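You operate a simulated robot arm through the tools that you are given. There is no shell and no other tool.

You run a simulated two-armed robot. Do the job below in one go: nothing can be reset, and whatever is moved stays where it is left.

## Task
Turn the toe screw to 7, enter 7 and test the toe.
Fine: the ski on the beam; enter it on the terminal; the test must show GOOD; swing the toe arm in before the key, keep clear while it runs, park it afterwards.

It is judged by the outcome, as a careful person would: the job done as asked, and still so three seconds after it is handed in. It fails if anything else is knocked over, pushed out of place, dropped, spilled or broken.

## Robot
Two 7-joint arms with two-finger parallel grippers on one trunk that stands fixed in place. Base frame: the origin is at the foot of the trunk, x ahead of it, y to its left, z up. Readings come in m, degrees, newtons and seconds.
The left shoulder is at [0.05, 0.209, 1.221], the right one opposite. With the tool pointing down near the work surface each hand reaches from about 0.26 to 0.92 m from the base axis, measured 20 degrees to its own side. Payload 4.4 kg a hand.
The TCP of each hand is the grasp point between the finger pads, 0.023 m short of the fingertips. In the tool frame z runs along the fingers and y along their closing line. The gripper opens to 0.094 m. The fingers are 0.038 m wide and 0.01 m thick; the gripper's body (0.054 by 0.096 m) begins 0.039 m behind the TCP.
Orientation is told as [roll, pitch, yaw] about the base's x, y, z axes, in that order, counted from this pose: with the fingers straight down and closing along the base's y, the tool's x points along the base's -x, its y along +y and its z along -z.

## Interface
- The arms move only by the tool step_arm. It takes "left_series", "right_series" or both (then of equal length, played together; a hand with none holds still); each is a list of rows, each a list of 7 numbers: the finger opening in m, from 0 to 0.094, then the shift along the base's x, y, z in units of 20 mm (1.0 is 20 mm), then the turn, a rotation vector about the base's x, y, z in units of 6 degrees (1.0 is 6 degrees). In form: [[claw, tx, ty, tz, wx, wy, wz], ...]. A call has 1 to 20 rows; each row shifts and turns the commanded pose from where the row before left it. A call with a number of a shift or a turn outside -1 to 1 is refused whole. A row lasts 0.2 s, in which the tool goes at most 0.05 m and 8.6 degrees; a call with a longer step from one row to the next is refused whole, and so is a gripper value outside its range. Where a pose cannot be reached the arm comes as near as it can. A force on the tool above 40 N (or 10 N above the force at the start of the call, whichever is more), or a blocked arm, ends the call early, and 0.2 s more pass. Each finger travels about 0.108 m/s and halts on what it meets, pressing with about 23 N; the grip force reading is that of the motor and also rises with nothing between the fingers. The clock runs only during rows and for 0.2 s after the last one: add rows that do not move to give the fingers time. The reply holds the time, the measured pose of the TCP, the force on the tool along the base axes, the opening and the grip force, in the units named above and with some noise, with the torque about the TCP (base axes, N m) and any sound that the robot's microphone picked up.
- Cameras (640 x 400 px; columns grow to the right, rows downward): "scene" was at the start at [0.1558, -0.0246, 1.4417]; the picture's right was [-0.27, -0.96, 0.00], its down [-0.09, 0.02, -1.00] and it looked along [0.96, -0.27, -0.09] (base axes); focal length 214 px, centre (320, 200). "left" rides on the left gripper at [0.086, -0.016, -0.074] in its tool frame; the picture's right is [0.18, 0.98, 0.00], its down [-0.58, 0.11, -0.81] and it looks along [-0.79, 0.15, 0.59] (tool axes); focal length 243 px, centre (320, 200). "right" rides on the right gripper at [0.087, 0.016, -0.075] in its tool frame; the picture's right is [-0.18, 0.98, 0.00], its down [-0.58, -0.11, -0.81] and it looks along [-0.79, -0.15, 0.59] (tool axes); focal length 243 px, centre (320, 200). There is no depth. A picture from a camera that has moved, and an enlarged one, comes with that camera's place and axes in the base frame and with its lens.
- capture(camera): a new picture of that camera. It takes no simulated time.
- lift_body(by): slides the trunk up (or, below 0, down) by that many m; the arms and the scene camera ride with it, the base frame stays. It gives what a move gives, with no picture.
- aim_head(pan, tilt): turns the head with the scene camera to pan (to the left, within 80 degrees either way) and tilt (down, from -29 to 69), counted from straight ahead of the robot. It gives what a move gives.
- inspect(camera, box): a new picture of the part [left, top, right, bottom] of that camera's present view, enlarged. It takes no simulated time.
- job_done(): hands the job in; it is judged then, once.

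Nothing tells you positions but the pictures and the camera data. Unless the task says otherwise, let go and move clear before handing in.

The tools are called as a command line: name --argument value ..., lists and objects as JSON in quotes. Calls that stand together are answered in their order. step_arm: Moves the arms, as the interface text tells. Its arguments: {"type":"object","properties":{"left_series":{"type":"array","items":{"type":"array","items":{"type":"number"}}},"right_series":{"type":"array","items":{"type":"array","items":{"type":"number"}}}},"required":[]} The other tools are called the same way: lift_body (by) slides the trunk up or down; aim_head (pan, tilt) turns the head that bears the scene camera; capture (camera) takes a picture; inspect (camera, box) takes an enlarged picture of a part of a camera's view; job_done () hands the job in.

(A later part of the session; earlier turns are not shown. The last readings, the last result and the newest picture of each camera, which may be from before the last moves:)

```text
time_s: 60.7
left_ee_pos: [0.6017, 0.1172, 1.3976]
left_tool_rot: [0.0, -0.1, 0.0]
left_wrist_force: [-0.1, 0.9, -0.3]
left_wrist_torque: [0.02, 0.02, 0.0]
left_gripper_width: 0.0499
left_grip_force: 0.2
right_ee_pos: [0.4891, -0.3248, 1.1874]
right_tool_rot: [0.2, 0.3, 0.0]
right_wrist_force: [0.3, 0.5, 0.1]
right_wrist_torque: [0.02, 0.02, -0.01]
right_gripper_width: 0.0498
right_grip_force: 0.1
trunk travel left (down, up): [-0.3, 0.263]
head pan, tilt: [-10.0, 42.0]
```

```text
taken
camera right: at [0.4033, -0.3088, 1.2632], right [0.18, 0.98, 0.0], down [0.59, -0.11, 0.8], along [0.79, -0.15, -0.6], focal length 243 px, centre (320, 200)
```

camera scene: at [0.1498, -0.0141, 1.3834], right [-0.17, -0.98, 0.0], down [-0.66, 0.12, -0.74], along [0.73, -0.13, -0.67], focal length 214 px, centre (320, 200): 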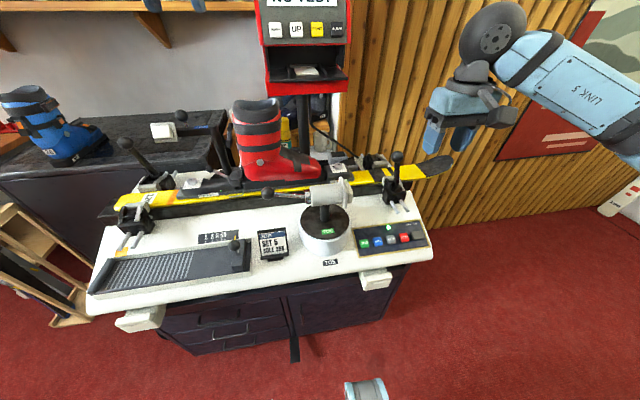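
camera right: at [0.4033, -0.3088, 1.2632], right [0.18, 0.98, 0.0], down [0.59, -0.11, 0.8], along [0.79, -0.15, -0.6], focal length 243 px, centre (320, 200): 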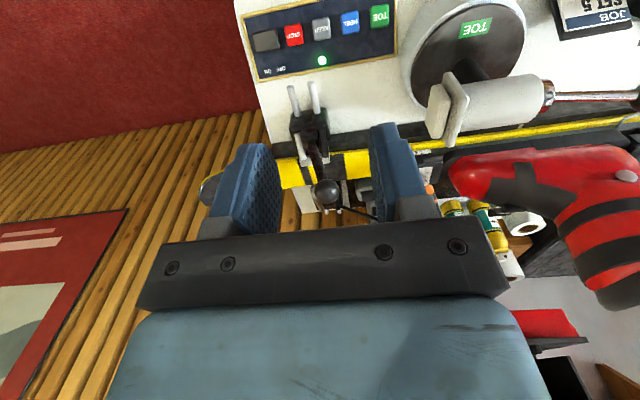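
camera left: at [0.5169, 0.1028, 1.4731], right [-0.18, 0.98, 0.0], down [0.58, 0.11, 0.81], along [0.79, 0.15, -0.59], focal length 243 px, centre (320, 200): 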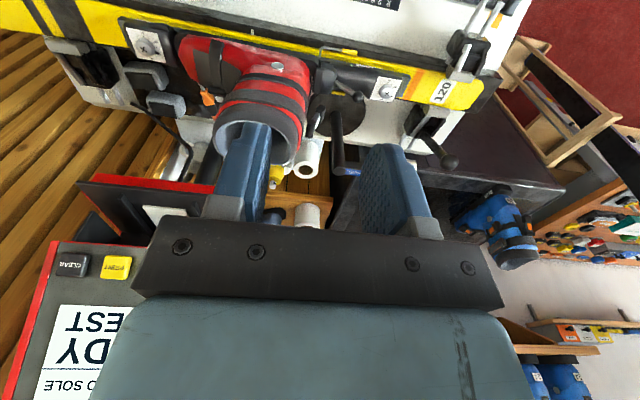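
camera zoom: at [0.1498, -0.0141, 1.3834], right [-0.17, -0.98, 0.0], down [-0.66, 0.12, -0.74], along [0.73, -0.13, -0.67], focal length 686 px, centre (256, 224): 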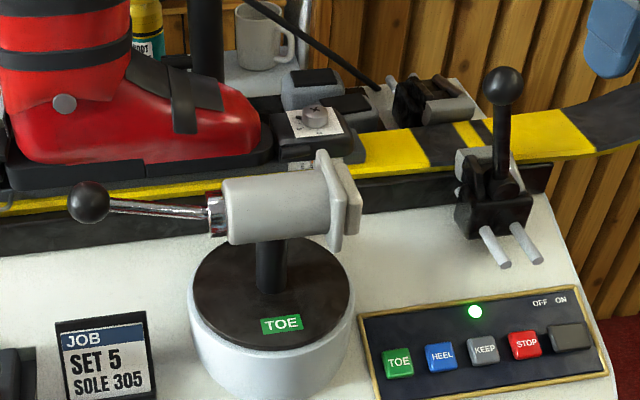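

inspect --camera "right" --box '[380, 0, 640, 160]'

inspect --camera "scene" --box '[290, 170, 370, 270]'

```text
2.46 times, centred on (510, 80) of right
camera zoom: at [0.4033, -0.3088, 1.2632], right [0.18, 0.98, 0.0], down [0.59, -0.11, 0.8], along [0.79, -0.15, -0.6], focal length 597 px, centre (-148, 495)
```

zoom: 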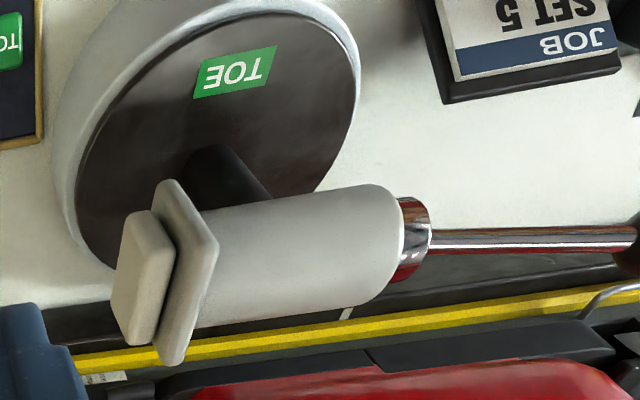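

```text
4.00 times, centred on (330, 220) of scene
camera zoom: at [0.1498, -0.0141, 1.3834], right [-0.17, -0.98, 0.0], down [-0.66, 0.12, -0.74], along [0.73, -0.13, -0.67], focal length 858 px, centre (280, 120)
```

zoom: 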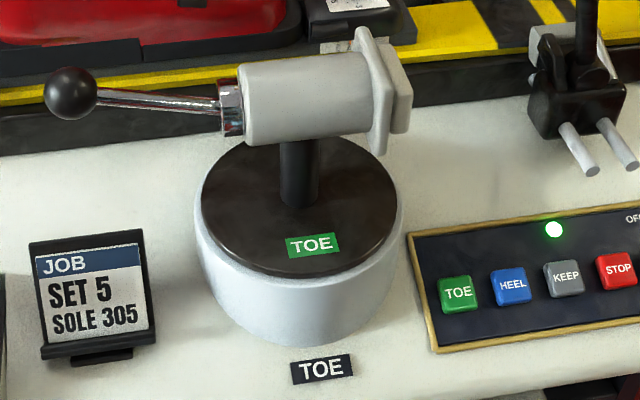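

The toe arm is parked with its pad pointing to -y. Swung in, the pad should face the boot toe (+x), with the ball coming round toward the robot. I'll clear the left hand to its side and bring the right hand over the ball with the fingers as a fork.

step_arm --left_series '[[0.05, -0.5, 1, 0, 0, 0, 0], [0.05, -0.5, 1, 0, 0, 0, 0], [0.05, -0.5, 1, 0, 0, 0, 0], [0.05, -0.5, 1, 0, 0, 0, 0], [0.05, -0.5, 1, 0, 0, 0, 0], [0.05, -0.5, 1, 0, 0, 0, 0], [0.05, -0.5, 1, 0, 0, 0, 0], [0.05, -0.5, 1, 0, 0, 0, 0], [0.05, -0.5, 1, 0, 0, 0, 0], [0.05, -0.5, 1, 0, 0, 0, 0], [0.05, -0.5, 1, 0, 0, 0, 0], [0.05, -0.5, 1, 0, 0, 0, 0], [0.05, 0, 0, 0, 0, 0, 0], [0.05, 0, 0, 0, 0, 0, 0], [0.05, 0, 0, 0, 0, 0, 0], [0.05, 0, 0, 0, 0, 0, 0], [0.05, 0, 0, 0, 0, 0, 0], [0.05, 0, 0, 0, 0, 0, 0], [0.05, 0, 0, 0, 0, 0, 0]]' --right_series '[[0.05, 0.38, 0.99, 0, 0, 0, -1], [0.05, 0.38, 0.99, 0, 0, 0, -1], [0.05, 0.38, 0.99, 0, 0, 0, -1], [0.05, 0.38, 0.99, 0, 0, 0, -1], [0.05, 0.38, 0.99, 0, 0, 0, -1], [0.05, 0.38, 0.99, 0, 0, 0, -1], [0.05, 0.38, 0.99, 0, 0, 0, -1], [0.05, 0.38, 0.99, 0, 0, 0, -1], [0.05, 0.38, 0.99, 0, 0, 0, -1], [0.05, 0.38, 0.99, 0, 0, 0, -1], [0.05, 0.38, 0.99, 0, 0, 0, 0], [0.05, 0.38, 0.99, 0, 0, 0, 0], [0.05, 0.38, 0.99, 0, 0, 0, 0], [0.05, 0.38, 0.99, 0, 0, 0, 0], [0.05, 0.38, 0.99, 0, 0, 0, 0], [0.05, 0.38, 0.99, 0, 0, 0, 0], [0.05, 0.38, 0.99, 0, 0, 0, 0], [0.05, 0.38, 0.99, 0, 0, 0, 0], [0.05, 0.38, 0.99, 0, 0, 0, 0]]'

capture --camera "scene"

capture --camera "right"

```text
time_s: 64.7
left_ee_pos: [0.4818, 0.3592, 1.3985]
left_tool_rot: [0.0, -0.1, -0.1]
left_wrist_force: [1.2, -0.3, 0.0]
left_wrist_torque: [-0.06, 0.0, 0.04]
left_gripper_width: 0.05
left_grip_force: 0.1
right_ee_pos: [0.6333, 0.0539, 1.1884]
right_tool_rot: [0.0, 0.3, -60.0]
right_wrist_force: [0.7, 0.8, 0.7]
right_wrist_torque: [0.03, -0.01, 0.02]
right_gripper_width: 0.0501
right_grip_force: 0.2
trunk travel left (down, up): [-0.3, 0.263]
head pan, tilt: [-10.0, 42.0]
```

```text
taken
camera scene: at [0.1498, -0.0132, 1.3833], right [-0.17, -0.98, 0.0], down [-0.66, 0.12, -0.74], along [0.73, -0.13, -0.67], focal length 214 px, centre (320, 200)
```

scene: 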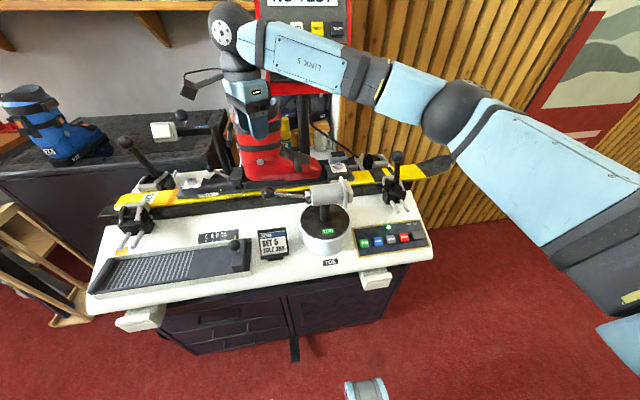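

```text
taken
camera right: at [0.6043, 0.135, 1.2641], right [0.94, 0.33, 0.0], down [0.2, -0.56, 0.8], along [0.27, -0.76, -0.6], focal length 243 px, centre (320, 200)
```

right: 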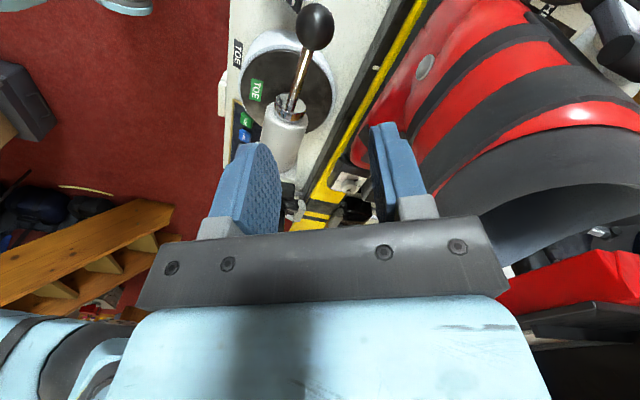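

Clearances look fine (boot edge about 3 cm away). I'll descend over the ball.

step_arm --right_series '[[0.055, -0.05, -0.15, -1, 0, 0, 0], [0.055, 0, 0, -1, 0, 0, 0], [0.055, 0, 0, -1, 0, 0, 0], [0.055, 0, 0, -1, 0, 0, 0], [0.055, 0, 0, -1, 0, 0, 0], [0.055, 0, 0, -1, 0, 0, 0], [0.055, 0, 0, -1, 0, 0, 0]]'

capture --camera "right"

inspect --camera "scene" --box '[200, 90, 380, 215]'

```text
time_s: 66.3
left_ee_pos: [0.4818, 0.3577, 1.3987]
left_tool_rot: [0.0, 0.1, 0.1]
left_wrist_force: [1.0, 0.2, 0.4]
left_wrist_torque: [0.01, -0.01, 0.01]
left_gripper_width: 0.05
left_grip_force: 0.0
right_ee_pos: [0.6329, 0.0478, 1.0482]
right_tool_rot: [0.0, 0.4, -60.0]
right_wrist_force: [-0.3, -0.8, -0.7]
right_wrist_torque: [0.02, 0.03, 0.02]
right_gripper_width: 0.055
right_grip_force: 0.1
trunk travel left (down, up): [-0.3, 0.263]
head pan, tilt: [-10.0, 42.0]
```

```text
taken
camera right: at [0.6037, 0.1299, 1.1237], right [0.94, 0.33, 0.0], down [0.2, -0.56, 0.8], along [0.27, -0.76, -0.6], focal length 243 px, centre (320, 200)
```

right: 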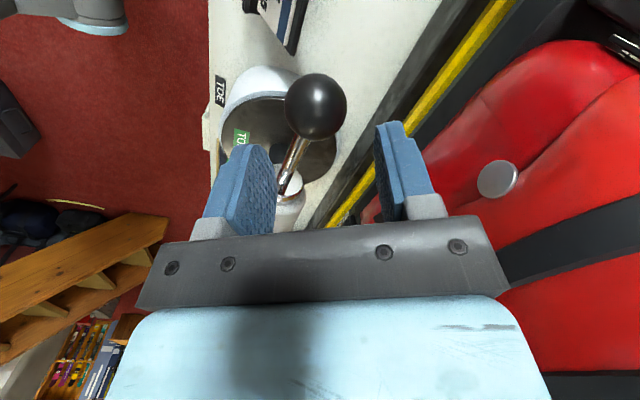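

```text
3.20 times, centred on (290, 152) of scene
camera zoom: at [0.1501, -0.0141, 1.3833], right [-0.17, -0.98, 0.0], down [-0.66, 0.12, -0.74], along [0.73, -0.13, -0.67], focal length 686 px, centre (416, 352)
```

zoom: 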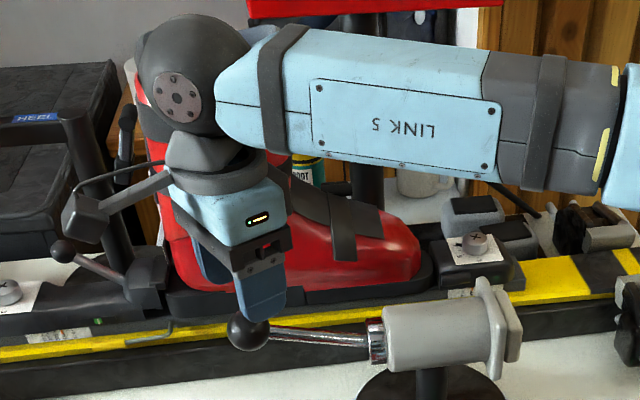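

step_arm --right_series '[[0.055, 0, 0.15, -1, 0, 0, 0], [0.055, 0, 0, -1, 0, 0, 0], [0.055, 0, 0, -0.9, 0, 0, 0], [0.055, 0, 0, 0, 0, 0, 0]]'

capture --camera "right"

inspect --camera "scene" --box '[200, 90, 380, 215]'

```text
time_s: 67.3
left_ee_pos: [0.4813, 0.3587, 1.3977]
left_tool_rot: [0.0, 0.0, -0.1]
left_wrist_force: [0.4, -0.2, 0.4]
left_wrist_torque: [0.02, 0.02, 0.04]
left_gripper_width: 0.0501
left_grip_force: 0.1
right_ee_pos: [0.6329, 0.0511, 0.9906]
right_tool_rot: [0.1, 0.4, -60.0]
right_wrist_force: [0.7, -1.1, 0.7]
right_wrist_torque: [0.0, 0.0, 0.02]
right_gripper_width: 0.0552
right_grip_force: 0.0
trunk travel left (down, up): [-0.3, 0.263]
head pan, tilt: [-10.0, 42.0]
```

```text
taken
camera right: at [0.6033, 0.1344, 1.0664], right [0.94, 0.33, 0.0], down [0.2, -0.56, 0.8], along [0.27, -0.76, -0.6], focal length 243 px, centre (320, 200)
```

right: 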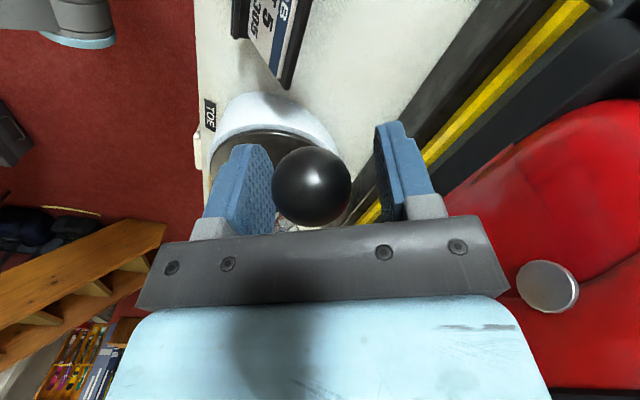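

```text
3.20 times, centred on (290, 152) of scene
camera zoom: at [0.1496, -0.0141, 1.3834], right [-0.17, -0.98, 0.0], down [-0.66, 0.12, -0.74], along [0.73, -0.13, -0.67], focal length 686 px, centre (416, 352)
```

zoom: 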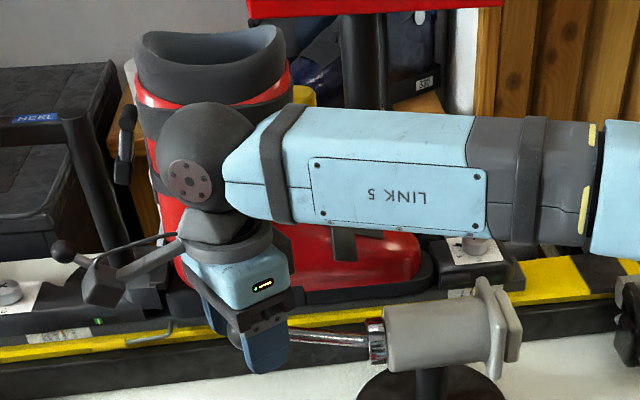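

The ball sits between the fingers. I'll narrow the fork and start swinging along the arc, first a part of it.

step_arm --right_series '[[0.043, 0, 0, 0, 0, 0, 0], [0.043, 0, 0, 0, 0, 0, 0], [0.043, -0.856, 0.067, 0, 0, 0, 0.5], [0.043, -0.858, -0.022, 0, 0, 0, 0.5], [0.043, -0.851, -0.112, 0, 0, 0, 0.5], [0.043, -0.835, -0.2, 0, 0, 0, 0.5], [0.043, -0.809, -0.287, 0, 0, 0, 0.5], [0.043, 0, 0, 0, 0, 0, 0]]'

capture --camera "scene"

capture --camera "right"

```text
time_s: 69.1
left_ee_pos: [0.4816, 0.3569, 1.3991]
left_tool_rot: [0.0, -0.1, 0.0]
left_wrist_force: [-0.4, -0.5, -0.2]
left_wrist_torque: [0.0, -0.01, -0.01]
left_gripper_width: 0.0499
left_grip_force: 0.1
right_ee_pos: [0.5495, 0.0386, 0.9906]
right_tool_rot: [0.0, 0.3, -44.9]
right_wrist_force: [0.7, 0.8, 0.6]
right_wrist_torque: [-0.05, -0.01, 0.05]
right_gripper_width: 0.0435
right_grip_force: 0.1
trunk travel left (down, up): [-0.3, 0.263]
head pan, tilt: [-10.0, 42.0]
```

```text
taken
camera scene: at [0.1499, -0.0138, 1.3833], right [-0.17, -0.98, 0.0], down [-0.66, 0.12, -0.74], along [0.73, -0.13, -0.67], focal length 214 px, centre (320, 200)
```

scene: 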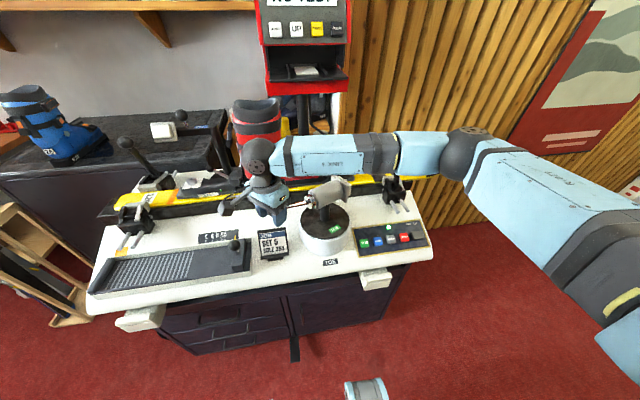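

```text
taken
camera right: at [0.4995, 0.1122, 1.066], right [0.82, 0.57, 0.0], down [0.34, -0.49, 0.8], along [0.45, -0.66, -0.6], focal length 243 px, centre (320, 200)
```

right: 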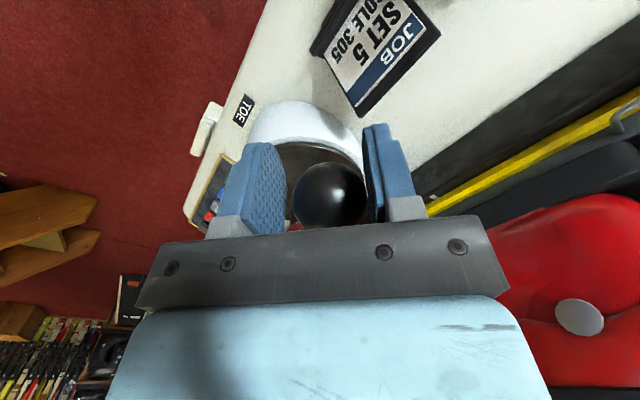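

The arm swings freely with the ball. Continuing along the arc.

step_arm --right_series '[[0.043, -0.775, -0.37, 0, 0, 0, 0.5], [0.043, -0.732, -0.449, 0, 0, 0, 0.5], [0.043, -0.681, -0.523, 0, 0, 0, 0.5], [0.043, -0.623, -0.591, 0, 0, 0, 0.5], [0.043, -0.558, -0.653, 0, 0, 0, 0.5], [0.043, -0.486, -0.708, 0, 0, 0, 0.5], [0.043, -0.41, -0.755, 0, 0, 0, 0.5], [0.043, 0, 0, 0, 0, 0, 0]]'

capture --camera "scene"

capture --camera "right"

```text
time_s: 70.9
left_ee_pos: [0.4815, 0.3583, 1.3976]
left_tool_rot: [0.0, 0.0, 0.0]
left_wrist_force: [0.5, 0.1, 1.0]
left_wrist_torque: [0.01, 0.01, 0.02]
left_gripper_width: 0.0498
left_grip_force: 0.1
right_ee_pos: [0.4637, -0.0407, 0.9917]
right_tool_rot: [-0.1, 0.3, -23.8]
right_wrist_force: [0.0, 0.5, 0.9]
right_wrist_torque: [0.0, -0.01, -0.01]
right_gripper_width: 0.0431
right_grip_force: 0.6
trunk travel left (down, up): [-0.3, 0.263]
head pan, tilt: [-10.0, 42.0]
```

```text
taken
camera scene: at [0.1498, -0.0138, 1.3833], right [-0.17, -0.98, 0.0], down [-0.66, 0.12, -0.74], along [0.73, -0.13, -0.67], focal length 214 px, centre (320, 200)
```

scene: 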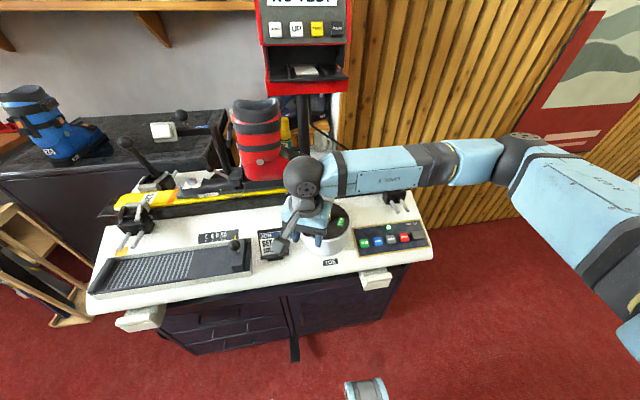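

```text
taken
camera right: at [0.3912, 0.0088, 1.0665], right [0.57, 0.82, 0.0], down [0.49, -0.34, 0.8], along [0.66, -0.46, -0.6], focal length 243 px, centre (320, 200)
```

right: 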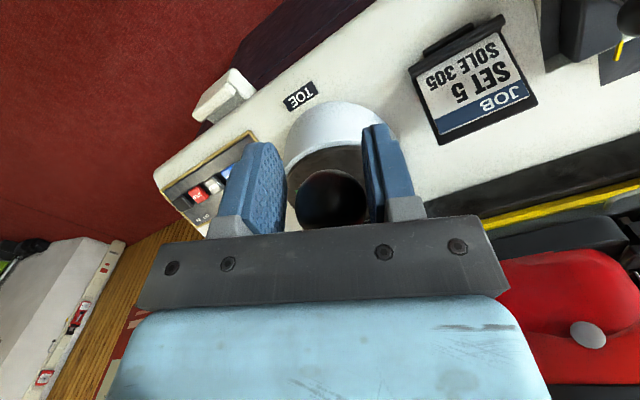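

step_arm --right_series '[[0.043, -0.329, -0.793, 0, 0, 0, 0.5], [0.043, -0.244, -0.823, 0, 0, 0, 0.5], [0.043, -0.156, -0.844, 0, 0, 0, 0.5], [0.043, 0, 0, 0, 0, 0, 0]]'

capture --camera "scene"

capture --camera "right"

```text
time_s: 71.9
left_ee_pos: [0.4819, 0.3579, 1.3988]
left_tool_rot: [0.1, 0.0, 0.1]
left_wrist_force: [0.9, 0.7, -1.0]
left_wrist_torque: [0.01, 0.01, 0.01]
left_gripper_width: 0.0501
left_grip_force: 0.1
right_ee_pos: [0.449, -0.0917, 0.9903]
right_tool_rot: [0.0, 0.4, -15.0]
right_wrist_force: [-0.3, 0.2, -0.5]
right_wrist_torque: [0.0, -0.01, 0.03]
right_gripper_width: 0.0429
right_grip_force: 0.2
trunk travel left (down, up): [-0.3, 0.263]
head pan, tilt: [-10.0, 42.0]
```

```text
taken
camera scene: at [0.1498, -0.0137, 1.3833], right [-0.17, -0.98, 0.0], down [-0.66, 0.12, -0.74], along [0.73, -0.13, -0.67], focal length 214 px, centre (320, 200)
```

scene: 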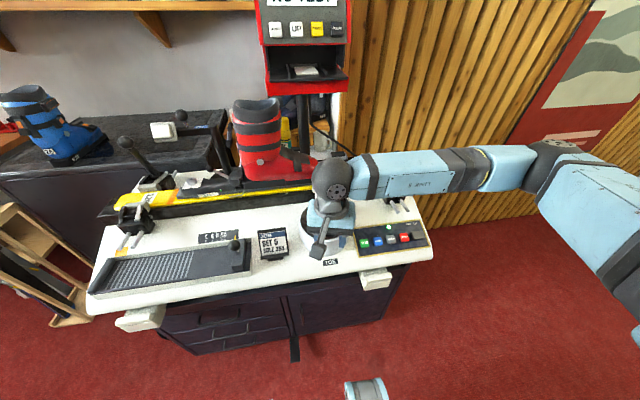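

```text
taken
camera right: at [0.3699, -0.0525, 1.0661], right [0.43, 0.9, 0.0], down [0.54, -0.26, 0.8], along [0.72, -0.35, -0.6], focal length 243 px, centre (320, 200)
```

right: 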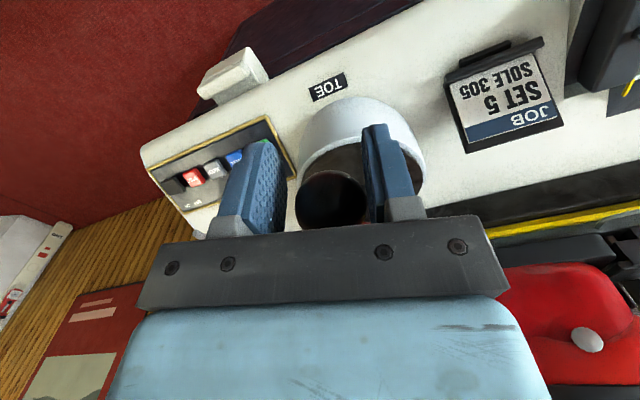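

I'll open, lift off and check where the arm ended up.

step_arm --right_series '[[0.05, 0, 0, 0, 0, 0, 0], [0.055, 0, 0, 0, 0, 0, 0], [0.055, 0, 0, 1, 0, 0, 0], [0.055, 0, 0, 1, 0, 0, 0], [0.055, 0, 0, 1, 0, 0, 0], [0.055, 0, 0, 1, 0, 0, 0.5], [0.055, 0, -0.5, 1, 0, 0, 0.5], [0.055, 0, -1, 1, 0, 0, 0.5], [0.055, 0, -1, 1, 0, 0, 0.5], [0.055, 0, -1, 1, 0, 0, 0.5], [0.055, 0, -1, 0.5, 0, 0, 0], [0.055, 0, -1, 0, 0, 0, 0]]'

capture --camera "scene"

inspect --camera "scene" --box '[280, 140, 440, 260]'

capture --camera "right"

```text
time_s: 74.5
left_ee_pos: [0.4818, 0.3573, 1.3995]
left_tool_rot: [-0.1, 0.0, 0.0]
left_wrist_force: [-0.3, -0.5, 0.3]
left_wrist_torque: [0.0, 0.0, -0.01]
left_gripper_width: 0.0499
left_grip_force: 0.0
right_ee_pos: [0.4495, -0.2013, 1.1604]
right_tool_rot: [0.1, 0.4, 0.0]
right_wrist_force: [-1.1, -0.1, 0.4]
right_wrist_torque: [-0.01, -0.02, -0.04]
right_gripper_width: 0.0549
right_grip_force: 0.1
trunk travel left (down, up): [-0.3, 0.263]
head pan, tilt: [-10.0, 42.0]
```

```text
taken
camera scene: at [0.1495, -0.0148, 1.3834], right [-0.17, -0.98, 0.0], down [-0.66, 0.12, -0.74], along [0.73, -0.13, -0.67], focal length 214 px, centre (320, 200)
```

scene: 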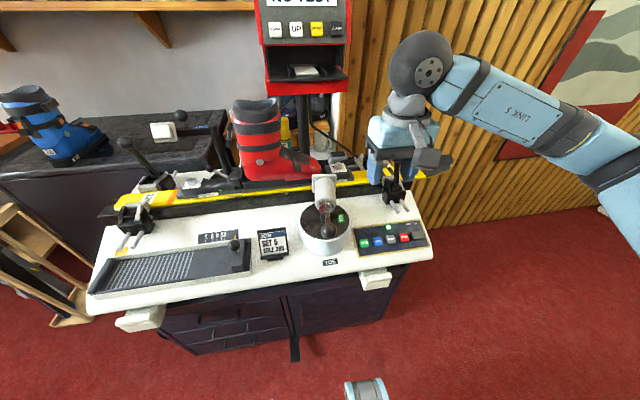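

```text
3.33 times, centred on (360, 200) of scene
camera zoom: at [0.1495, -0.0148, 1.3834], right [-0.17, -0.98, 0.0], down [-0.66, 0.12, -0.74], along [0.73, -0.13, -0.67], focal length 715 px, centre (187, 200)
```

zoom: 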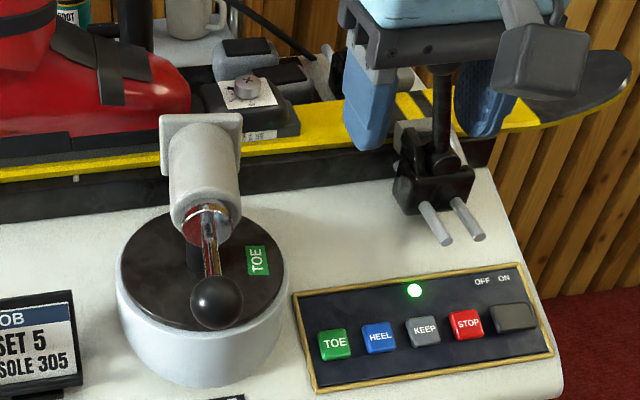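

```text
taken
camera right: at [0.3626, -0.1842, 1.2359], right [0.18, 0.98, 0.0], down [0.59, -0.11, 0.8], along [0.79, -0.15, -0.6], focal length 243 px, centre (320, 200)
```

right: 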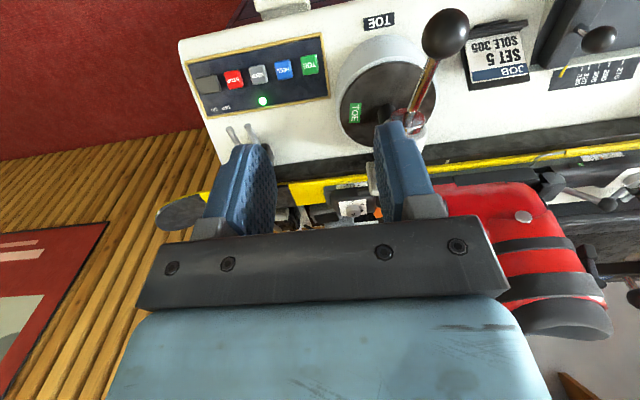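

The pad now faces the boot toe. I'll check whether the terminal's display changed, and look more closely at the arm.

aim_head --pan -10 --tilt 26

capture --camera "scene"

inspect --camera "scene" --box '[240, 20, 360, 120]'

inspect --camera "right" --box '[320, 0, 540, 140]'

inspect --camera "scene" --box '[290, 230, 380, 300]'

```text
time_s: 75.2
left_ee_pos: [0.4824, 0.3586, 1.3979]
left_tool_rot: [0.0, 0.1, 0.0]
left_wrist_force: [-0.3, 0.5, -0.9]
left_wrist_torque: [0.01, -0.04, -0.02]
left_gripper_width: 0.0499
left_grip_force: 0.0
right_ee_pos: [0.4495, -0.1996, 1.1607]
right_tool_rot: [0.2, 0.4, 0.0]
right_wrist_force: [-0.2, -0.6, 0.0]
right_wrist_torque: [0.02, -0.02, 0.01]
right_gripper_width: 0.0548
right_grip_force: 0.0
trunk travel left (down, up): [-0.3, 0.263]
head pan, tilt: [-10.0, 26.0]
```

```text
taken
camera scene: at [0.1578, -0.0155, 1.4079], right [-0.17, -0.98, 0.0], down [-0.43, 0.08, -0.9], along [0.88, -0.16, -0.44], focal length 214 px, centre (320, 200)
```

scene: 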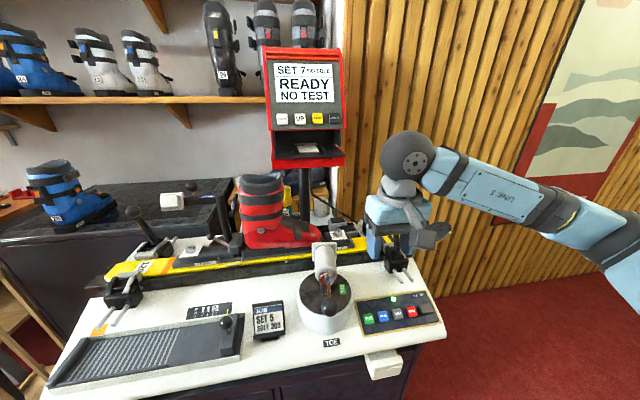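

```text
4.00 times, centred on (300, 70) of scene
camera zoom: at [0.1578, -0.0155, 1.4079], right [-0.17, -0.98, 0.0], down [-0.43, 0.08, -0.9], along [0.88, -0.16, -0.44], focal length 858 px, centre (400, 720)
```

zoom: 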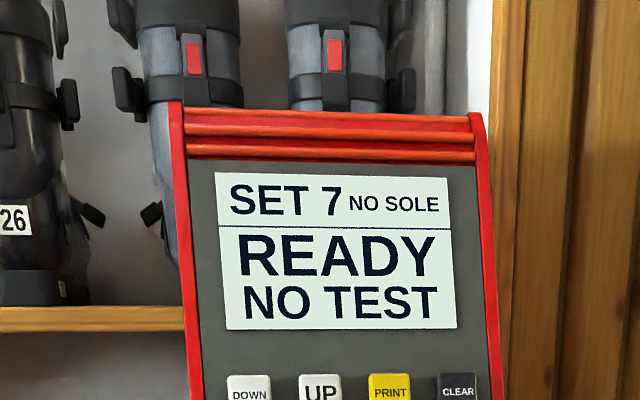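

```text
2.86 times, centred on (430, 70) of right
camera zoom: at [0.3628, -0.1832, 1.2359], right [0.18, 0.98, 0.0], down [0.59, -0.11, 0.8], along [0.79, -0.15, -0.6], focal length 693 px, centre (6, 571)
```

zoom: 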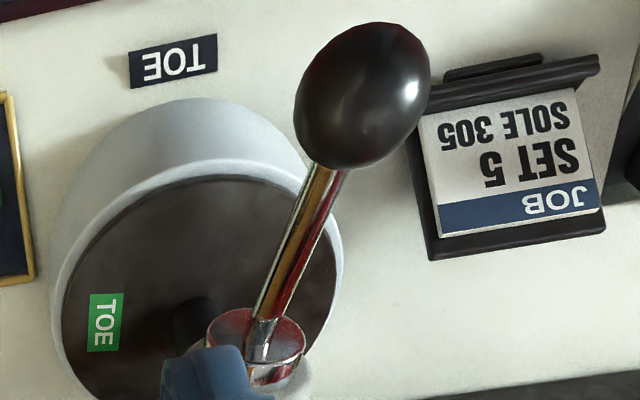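

```text
5.71 times, centred on (335, 265) of scene
camera zoom: at [0.1578, -0.0155, 1.4079], right [-0.17, -0.98, 0.0], down [-0.43, 0.08, -0.9], along [0.88, -0.16, -0.44], focal length 1226 px, centre (234, -171)
```

zoom: 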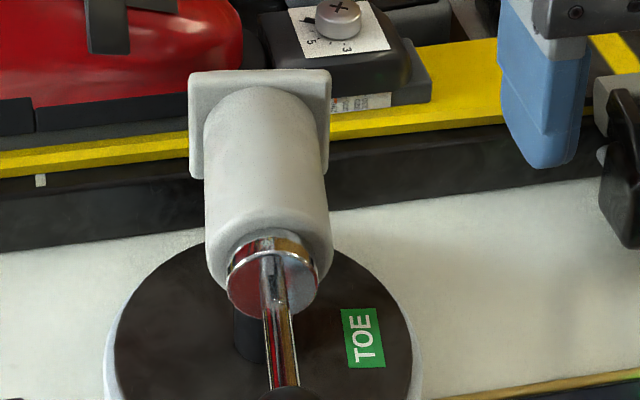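

The terminal reads SET 7 / READY / NO TEST. By a better post estimate (0.63, -0.11) the arm has swung about 85°, so I'll fork the ball again and ease it the last few degrees, watching for a stop.

step_arm --right_series '[[0.06, 0.5, 1, 0, 0, 0, 0], [0.06, 0.5, 1, 0, 0, 0, 0], [0.06, 0, 1, 0, 0, 0, 0], [0.06, 0, 1, 0, 0, 0, 0], [0.06, 0, 1, 0, 0, 0, 0], [0.06, 0, 0.35, -1, 0, 0, 0], [0.06, 0, 0, -1, 0, 0, 0], [0.06, 0, 0, -1, 0, 0, 0], [0.06, 0, 0, -1, 0, 0, 0], [0.06, 0, 0, -0.8, 0, 0, 0]]'

capture --camera "right"

```text
time_s: 77.5
left_ee_pos: [0.4821, 0.3571, 1.3989]
left_tool_rot: [0.0, 0.0, -0.1]
left_wrist_force: [0.1, -0.8, -0.1]
left_wrist_torque: [0.03, 0.01, -0.03]
left_gripper_width: 0.05
left_grip_force: 0.0
right_ee_pos: [0.4696, -0.0921, 1.0644]
right_tool_rot: [0.1, 0.4, -0.1]
right_wrist_force: [-0.3, 0.0, -0.4]
right_wrist_torque: [0.01, 0.0, -0.02]
right_gripper_width: 0.0598
right_grip_force: 0.1
trunk travel left (down, up): [-0.3, 0.263]
head pan, tilt: [-10.0, 26.0]
```

```text
taken
camera right: at [0.3826, -0.0763, 1.1403], right [0.18, 0.98, 0.0], down [0.59, -0.11, 0.8], along [0.79, -0.15, -0.6], focal length 243 px, centre (320, 200)
```

right: 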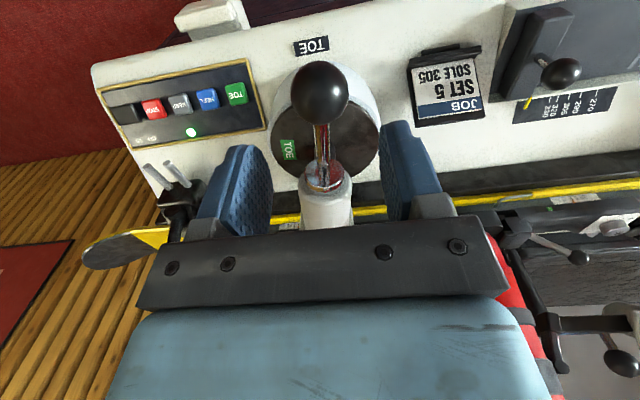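

step_arm --right_series '[[0.06, -0.1, 0, -1, 0, 0, 0], [0.06, 0, 0, -1, 0, 0, 0], [0.06, 0, 0, -1, 0, 0, 0], [0.06, 0, 0, -0.7, 0, 0, 0], [0.043, 0, 0, 0, 0, 0, 0], [0.043, 0, 0, 0, 0, 0, 0], [0.043, 0, -0.3, 0, 0, 0, 0], [0.043, 0, -0.3, 0, 0, 0, 0], [0.043, 0, -0.3, 0, 0, 0, 0]]'

capture --camera "right"

```text
time_s: 79.5
left_ee_pos: [0.4812, 0.3579, 1.3981]
left_tool_rot: [-0.1, 0.0, 0.0]
left_wrist_force: [-0.5, -0.3, 0.6]
left_wrist_torque: [0.02, 0.01, 0.02]
left_gripper_width: 0.0501
left_grip_force: 0.1
right_ee_pos: [0.4675, -0.111, 0.9907]
right_tool_rot: [0.1, 0.4, 0.1]
right_wrist_force: [-0.7, 1.7, -0.3]
right_wrist_torque: [0.01, -0.01, 0.04]
right_gripper_width: 0.0439
right_grip_force: 1.8
trunk travel left (down, up): [-0.3, 0.263]
head pan, tilt: [-10.0, 26.0]
```

```text
taken
camera right: at [0.381, -0.0949, 1.0663], right [0.18, 0.98, 0.0], down [0.59, -0.11, 0.8], along [0.79, -0.15, -0.6], focal length 243 px, centre (320, 200)
```

right: 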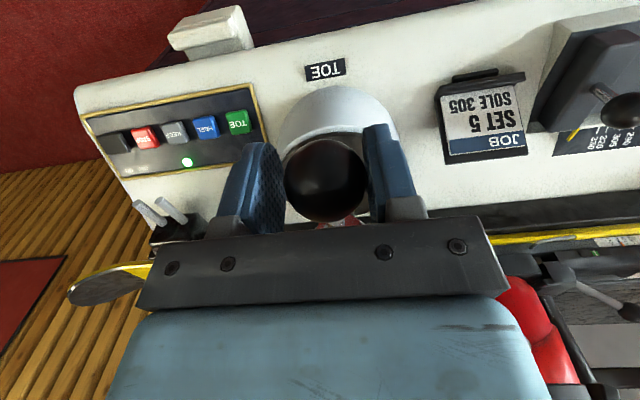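

step_arm --right_series '[[0.043, 0, -0.2, 0, 0, 0, 0], [0.043, 0, -0.2, 0, 0, 0, 0], [0.043, 0, 0, 0, 0, 0, 0]]'

capture --camera "right"

```text
time_s: 80.2
left_ee_pos: [0.4812, 0.3583, 1.3987]
left_tool_rot: [-0.1, 0.0, -0.1]
left_wrist_force: [-0.1, -0.1, -0.2]
left_wrist_torque: [0.0, -0.01, -0.02]
left_gripper_width: 0.05
left_grip_force: 0.1
right_ee_pos: [0.467, -0.1183, 0.9914]
right_tool_rot: [0.1, 0.4, 0.1]
right_wrist_force: [-0.8, 4.1, -1.2]
right_wrist_torque: [-0.08, 0.01, 0.04]
right_gripper_width: 0.045
right_grip_force: 1.9
trunk travel left (down, up): [-0.3, 0.263]
head pan, tilt: [-10.0, 26.0]
```

```text
taken
camera right: at [0.3809, -0.1025, 1.0664], right [0.18, 0.98, 0.0], down [0.59, -0.11, 0.8], along [0.79, -0.15, -0.6], focal length 243 px, centre (320, 200)
```

right: 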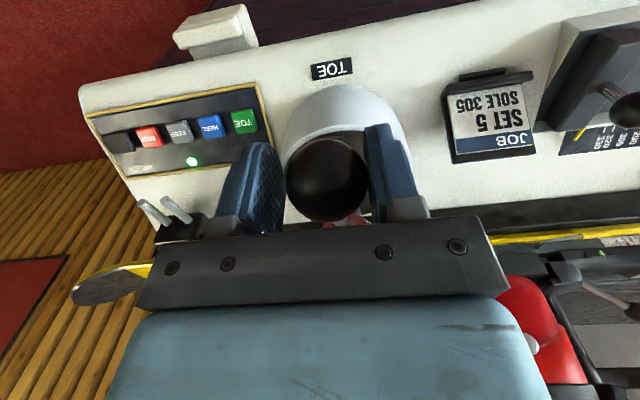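

There's a light resistance now, so the arm appears to be at its in-stop. I'll release, lift clear and check it.

step_arm --right_series '[[0.05, 0, 0, 0, 0, 0, 0], [0.058, 0, 0, 0, 0, 0, 0], [0.058, 0, 0, 1, 0, 0, 0], [0.058, 0, 0, 1, 0, 0, 0], [0.058, 0, 0, 1, 0, 0, 0], [0.058, 0, 0, 1, 0, 0, 0], [0.05, 0, -0.5, 1, 0, 0, 0], [0.03, 0, -1, 1, 0, 0, 0], [0.02, 0, -1, 1, 0, 0, 0], [0.0, 0, -1, 1, 0, 0, 0], [0.0, 0, -1, 0.5, 0, 0, 0], [0.0, 0, -1, 0, 0, 0, 0], [0.0, 0, -1, 0, 0, 0, 0]]'

aim_head --pan -10 --tilt 35

inspect --camera "scene" --box '[280, 170, 440, 290]'

capture --camera "right"

```text
time_s: 83.0
left_ee_pos: [0.482, 0.3562, 1.3968]
left_tool_rot: [-0.1, 0.0, 0.0]
left_wrist_force: [0.7, 0.7, -0.9]
left_wrist_torque: [0.01, -0.03, -0.01]
left_gripper_width: 0.05
left_grip_force: 0.1
right_ee_pos: [0.468, -0.2499, 1.1607]
right_tool_rot: [0.2, 0.5, 0.1]
right_wrist_force: [-0.4, -0.2, -0.6]
right_wrist_torque: [0.0, -0.02, 0.01]
right_gripper_width: 0.0003
right_grip_force: 23.1
trunk travel left (down, up): [-0.3, 0.263]
head pan, tilt: [-10.0, 26.0]
```

```text
time_s: 83.8
left_ee_pos: [0.4826, 0.3577, 1.3979]
left_tool_rot: [0.0, -0.1, 0.0]
left_wrist_force: [-0.5, -0.4, -0.1]
left_wrist_torque: [0.01, 0.01, 0.04]
left_gripper_width: 0.0501
left_grip_force: 0.0
right_ee_pos: [0.4669, -0.2481, 1.1602]
right_tool_rot: [0.0, 0.3, 0.0]
right_wrist_force: [0.0, 0.2, -0.5]
right_wrist_torque: [0.01, 0.0, -0.03]
right_gripper_width: 0.0
right_grip_force: 22.8
trunk travel left (down, up): [-0.3, 0.263]
head pan, tilt: [-10.0, 35.0]
```

```text
3.33 times, centred on (360, 230) of scene
camera zoom: at [0.1542, -0.0147, 1.3939], right [-0.17, -0.98, 0.0], down [-0.56, 0.1, -0.82], along [0.81, -0.14, -0.57], focal length 715 px, centre (187, 100)
```

zoom: 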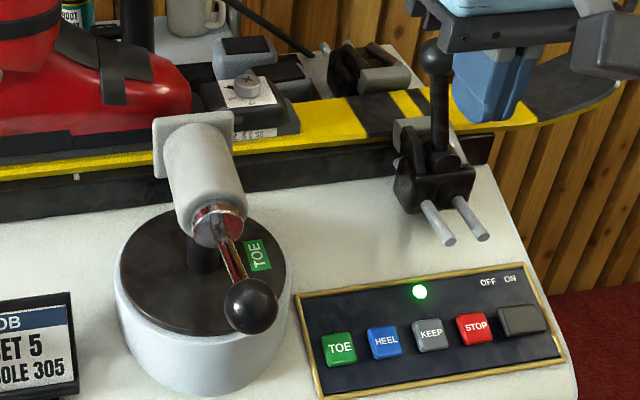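

```text
taken
camera right: at [0.3813, -0.2327, 1.236], right [0.18, 0.98, 0.0], down [0.59, -0.11, 0.8], along [0.79, -0.15, -0.6], focal length 243 px, centre (320, 200)
```

right: 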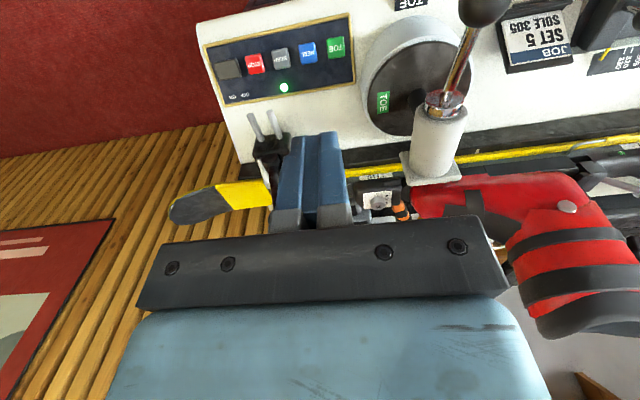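

The arm now points straight at the boot toe, stopped. The TOE key is at about (0.554, -0.236, 0.80); I'll bring the closed right fingers above it.

step_arm --right_series '[[0.0, 0.87, 0.1, 0, 0, 0, 0], [0.0, 0.87, 0.1, -1, 0, 0, 0], [0.0, 0.87, 0.1, -1, 0, 0, 0], [0.0, 0.87, 0.1, -1, 0, 0, 0], [0.0, 0.87, 0.1, -1, 0, 0, 0], [0.0, 0, 0.1, -1, 0, 0, 0], [0.0, 0, 0, -1, 0, 0, 0], [0.0, 0, 0, -1, 0, 0, 0], [0.0, 0, 0, -1, 0, 0, 0], [0.0, 0, 0, -1, 0, 0, 0], [0.0, 0, 0, -1, 0, 0, 0], [0.0, 0, 0, -1, 0, 0, 0], [0.0, 0, 0, -1, 0, 0, 0], [0.0, 0, 0, -1, 0, 0, 0], [0.0, 0, 0, -1, 0, 0, 0]]'

capture --camera "right"

inspect --camera "scene" --box '[300, 180, 460, 290]'

```text
time_s: 87.0
left_ee_pos: [0.4822, 0.3572, 1.3983]
left_tool_rot: [0.0, 0.0, 0.1]
left_wrist_force: [0.2, -0.2, 0.8]
left_wrist_torque: [0.03, 0.02, 0.05]
left_gripper_width: 0.05
left_grip_force: 0.2
right_ee_pos: [0.5539, -0.2378, 0.8813]
right_tool_rot: [0.1, 0.2, 0.2]
right_wrist_force: [-0.5, 0.9, -0.4]
right_wrist_torque: [0.01, -0.02, 0.01]
right_gripper_width: 0.0001
right_grip_force: 22.5
trunk travel left (down, up): [-0.3, 0.263]
head pan, tilt: [-10.0, 35.0]
```

```text
taken
camera right: at [0.4679, -0.2215, 0.9563], right [0.18, 0.98, 0.0], down [0.59, -0.11, 0.8], along [0.79, -0.15, -0.6], focal length 243 px, centre (320, 200)
```

right: 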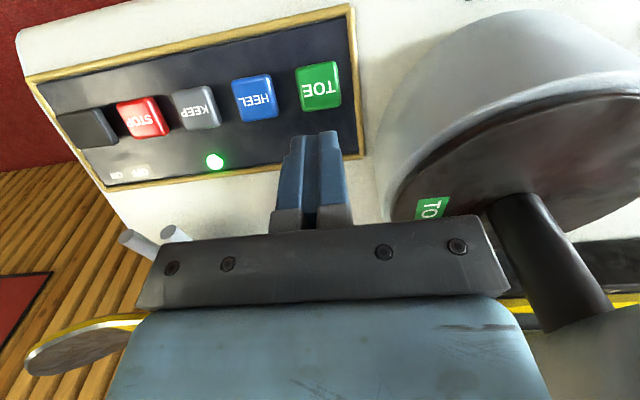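

```text
3.64 times, centred on (380, 235) of scene
camera zoom: at [0.1543, -0.015, 1.3938], right [-0.17, -0.98, 0.0], down [-0.56, 0.1, -0.82], along [0.81, -0.14, -0.57], focal length 780 px, centre (102, 73)
```

zoom: 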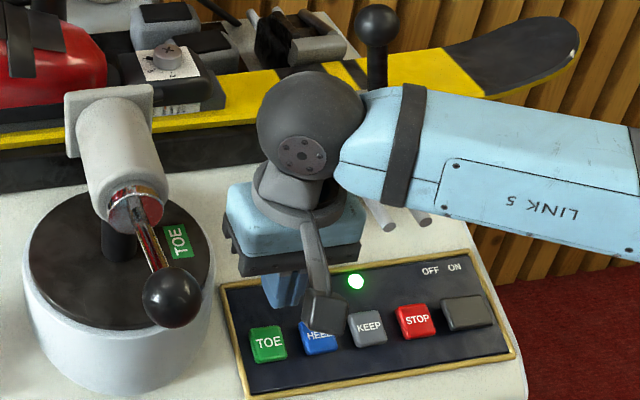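

step_arm --right_series '[[0.0, 0, 0, -1, 0, 0, 0], [0.0, 0, 0, -0.8, 0, 0, 0], [0.0, 0, 0, -0.4, 0, 0, 0]]'

inspect --camera "right" --box '[240, 40, 420, 200]'

```text
time_s: 87.8
left_ee_pos: [0.4824, 0.3583, 1.3981]
left_tool_rot: [0.1, 0.0, 0.0]
left_wrist_force: [-0.7, -0.8, -0.2]
left_wrist_torque: [0.0, -0.02, 0.0]
left_gripper_width: 0.0499
left_grip_force: 0.1
right_ee_pos: [0.5541, -0.2378, 0.837]
right_tool_rot: [0.0, 0.4, 0.0]
right_wrist_force: [0.4, 0.9, -0.5]
right_wrist_torque: [-0.01, 0.0, 0.04]
right_gripper_width: 0.0
right_grip_force: 22.6
trunk travel left (down, up): [-0.3, 0.263]
head pan, tilt: [-10.0, 35.0]
```

```text
2.50 times, centred on (330, 120) of right
camera zoom: at [0.4677, -0.2216, 0.9122], right [0.18, 0.98, 0.0], down [0.59, -0.11, 0.8], along [0.79, -0.15, -0.6], focal length 606 px, centre (295, 400)
```

zoom: 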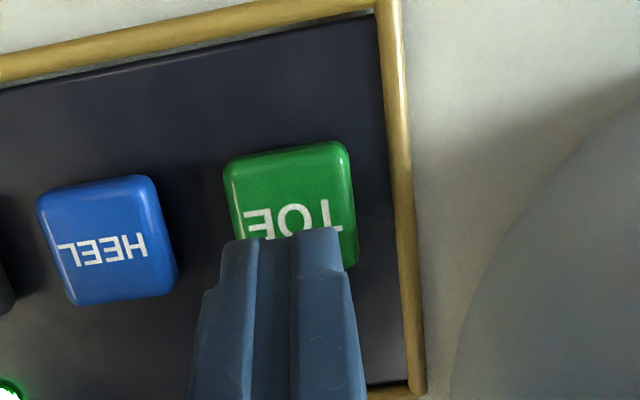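

step_arm --right_series '[[0.0, 0, 0, -0.5, 0, 0, 0], [0.0, 0, 0, -0.3, 0, 0, 0], [0.0, 0, 0, -0.2, 0, 0, 0]]'

```text
time_s: 88.5
left_ee_pos: [0.482, 0.3572, 1.3972]
left_tool_rot: [0.0, 0.0, 0.0]
left_wrist_force: [1.0, 0.6, 0.6]
left_wrist_torque: [-0.03, 0.03, -0.03]
left_gripper_width: 0.0504
left_grip_force: 0.1
right_ee_pos: [0.5556, -0.237, 0.8167]
right_tool_rot: [0.1, 0.3, 0.0]
right_wrist_force: [4.0, -1.1, 3.4]
right_wrist_torque: [-0.02, -0.14, 0.0]
right_gripper_width: 0.0
right_grip_force: 22.9
trunk travel left (down, up): [-0.3, 0.263]
head pan, tilt: [-10.0, 35.0]
heard: click
```

Clicked. Retreating straight up and away to the right at once.

step_arm --right_series '[[0.0, 0, -0.3, 1, 0, 0, 0], [0.0, -0.5, -1, 1, 0, 0, 0], [0.0, -1, -1, 1, 0, 0, 0], [0.0, -1, -1, 1, 0, 0, 0], [0.0, -1, -1, 1, 0, 0, 0], [0.0, -1, -1, 1, 0, 0, 0], [0.0, -0.5, -0.5, 1, 0, 0, 0], [0.0, 0, -0.5, 1, 0, 0, 0], [0.0, 0, -0.5, 1, 0, 0, 0], [0.0, 0, 0, 1, 0, 0, 0]]'

aim_head --pan -10 --tilt 26

capture --camera "scene"

inspect --camera "scene" --box '[240, 20, 360, 120]'

inspect --camera "scene" --box '[280, 210, 440, 320]'

```text
time_s: 90.8
left_ee_pos: [0.4825, 0.3574, 1.399]
left_tool_rot: [0.0, 0.0, 0.1]
left_wrist_force: [-0.7, 0.4, 0.1]
left_wrist_torque: [0.02, -0.02, 0.01]
left_gripper_width: 0.05
left_grip_force: 0.1
right_ee_pos: [0.4535, -0.3743, 1.0168]
right_tool_rot: [0.0, 0.3, 0.0]
right_wrist_force: [0.1, -0.3, -0.1]
right_wrist_torque: [-0.04, -0.01, -0.01]
right_gripper_width: 0.0001
right_grip_force: 22.9
trunk travel left (down, up): [-0.3, 0.263]
head pan, tilt: [-10.0, 35.0]
```

```text
time_s: 91.5
left_ee_pos: [0.4813, 0.3574, 1.399]
left_tool_rot: [-0.1, -0.1, 0.0]
left_wrist_force: [-0.6, 0.9, 0.1]
left_wrist_torque: [-0.01, -0.03, 0.02]
left_gripper_width: 0.0501
left_grip_force: 0.0
right_ee_pos: [0.4539, -0.3749, 1.0161]
right_tool_rot: [0.1, 0.4, 0.0]
right_wrist_force: [-0.9, 0.2, 0.3]
right_wrist_torque: [0.0, 0.01, -0.04]
right_gripper_width: 0.0
right_grip_force: 23.3
trunk travel left (down, up): [-0.3, 0.263]
head pan, tilt: [-10.0, 26.0]
```

```text
taken
camera scene: at [0.1578, -0.0156, 1.4079], right [-0.17, -0.98, 0.0], down [-0.43, 0.08, -0.9], along [0.88, -0.16, -0.44], focal length 214 px, centre (320, 200)
```

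scene: 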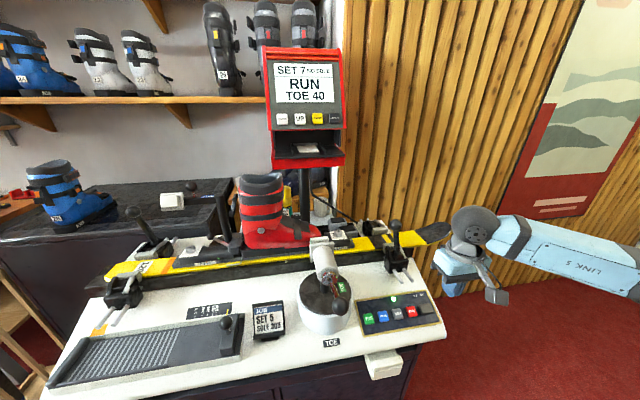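

```text
4.00 times, centred on (300, 70) of scene
camera zoom: at [0.1578, -0.0156, 1.4079], right [-0.17, -0.98, 0.0], down [-0.43, 0.08, -0.9], along [0.88, -0.16, -0.44], focal length 858 px, centre (400, 720)
```

zoom: 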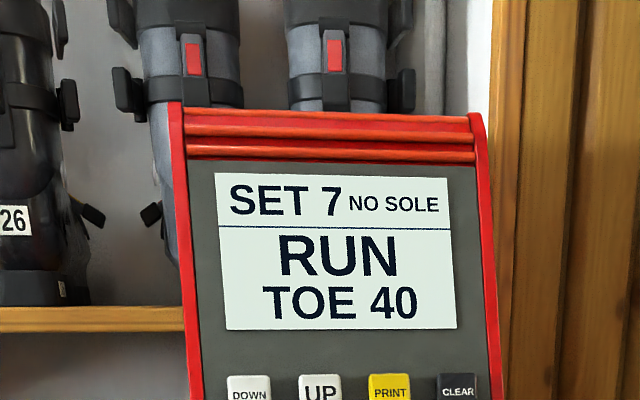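

```text
3.64 times, centred on (360, 265) of scene
camera zoom: at [0.1578, -0.0156, 1.4079], right [-0.17, -0.98, 0.0], down [-0.43, 0.08, -0.9], along [0.88, -0.16, -0.44], focal length 780 px, centre (174, -36)
```

zoom: 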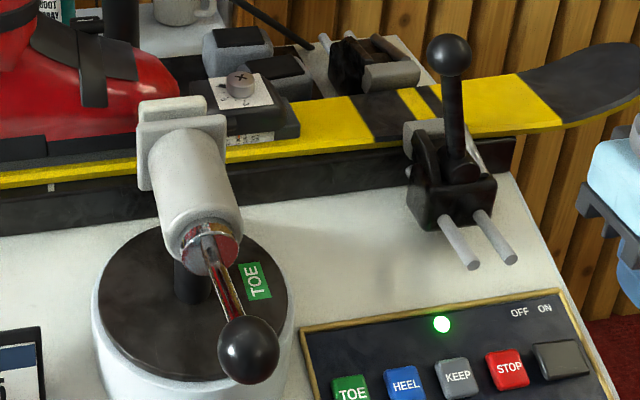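

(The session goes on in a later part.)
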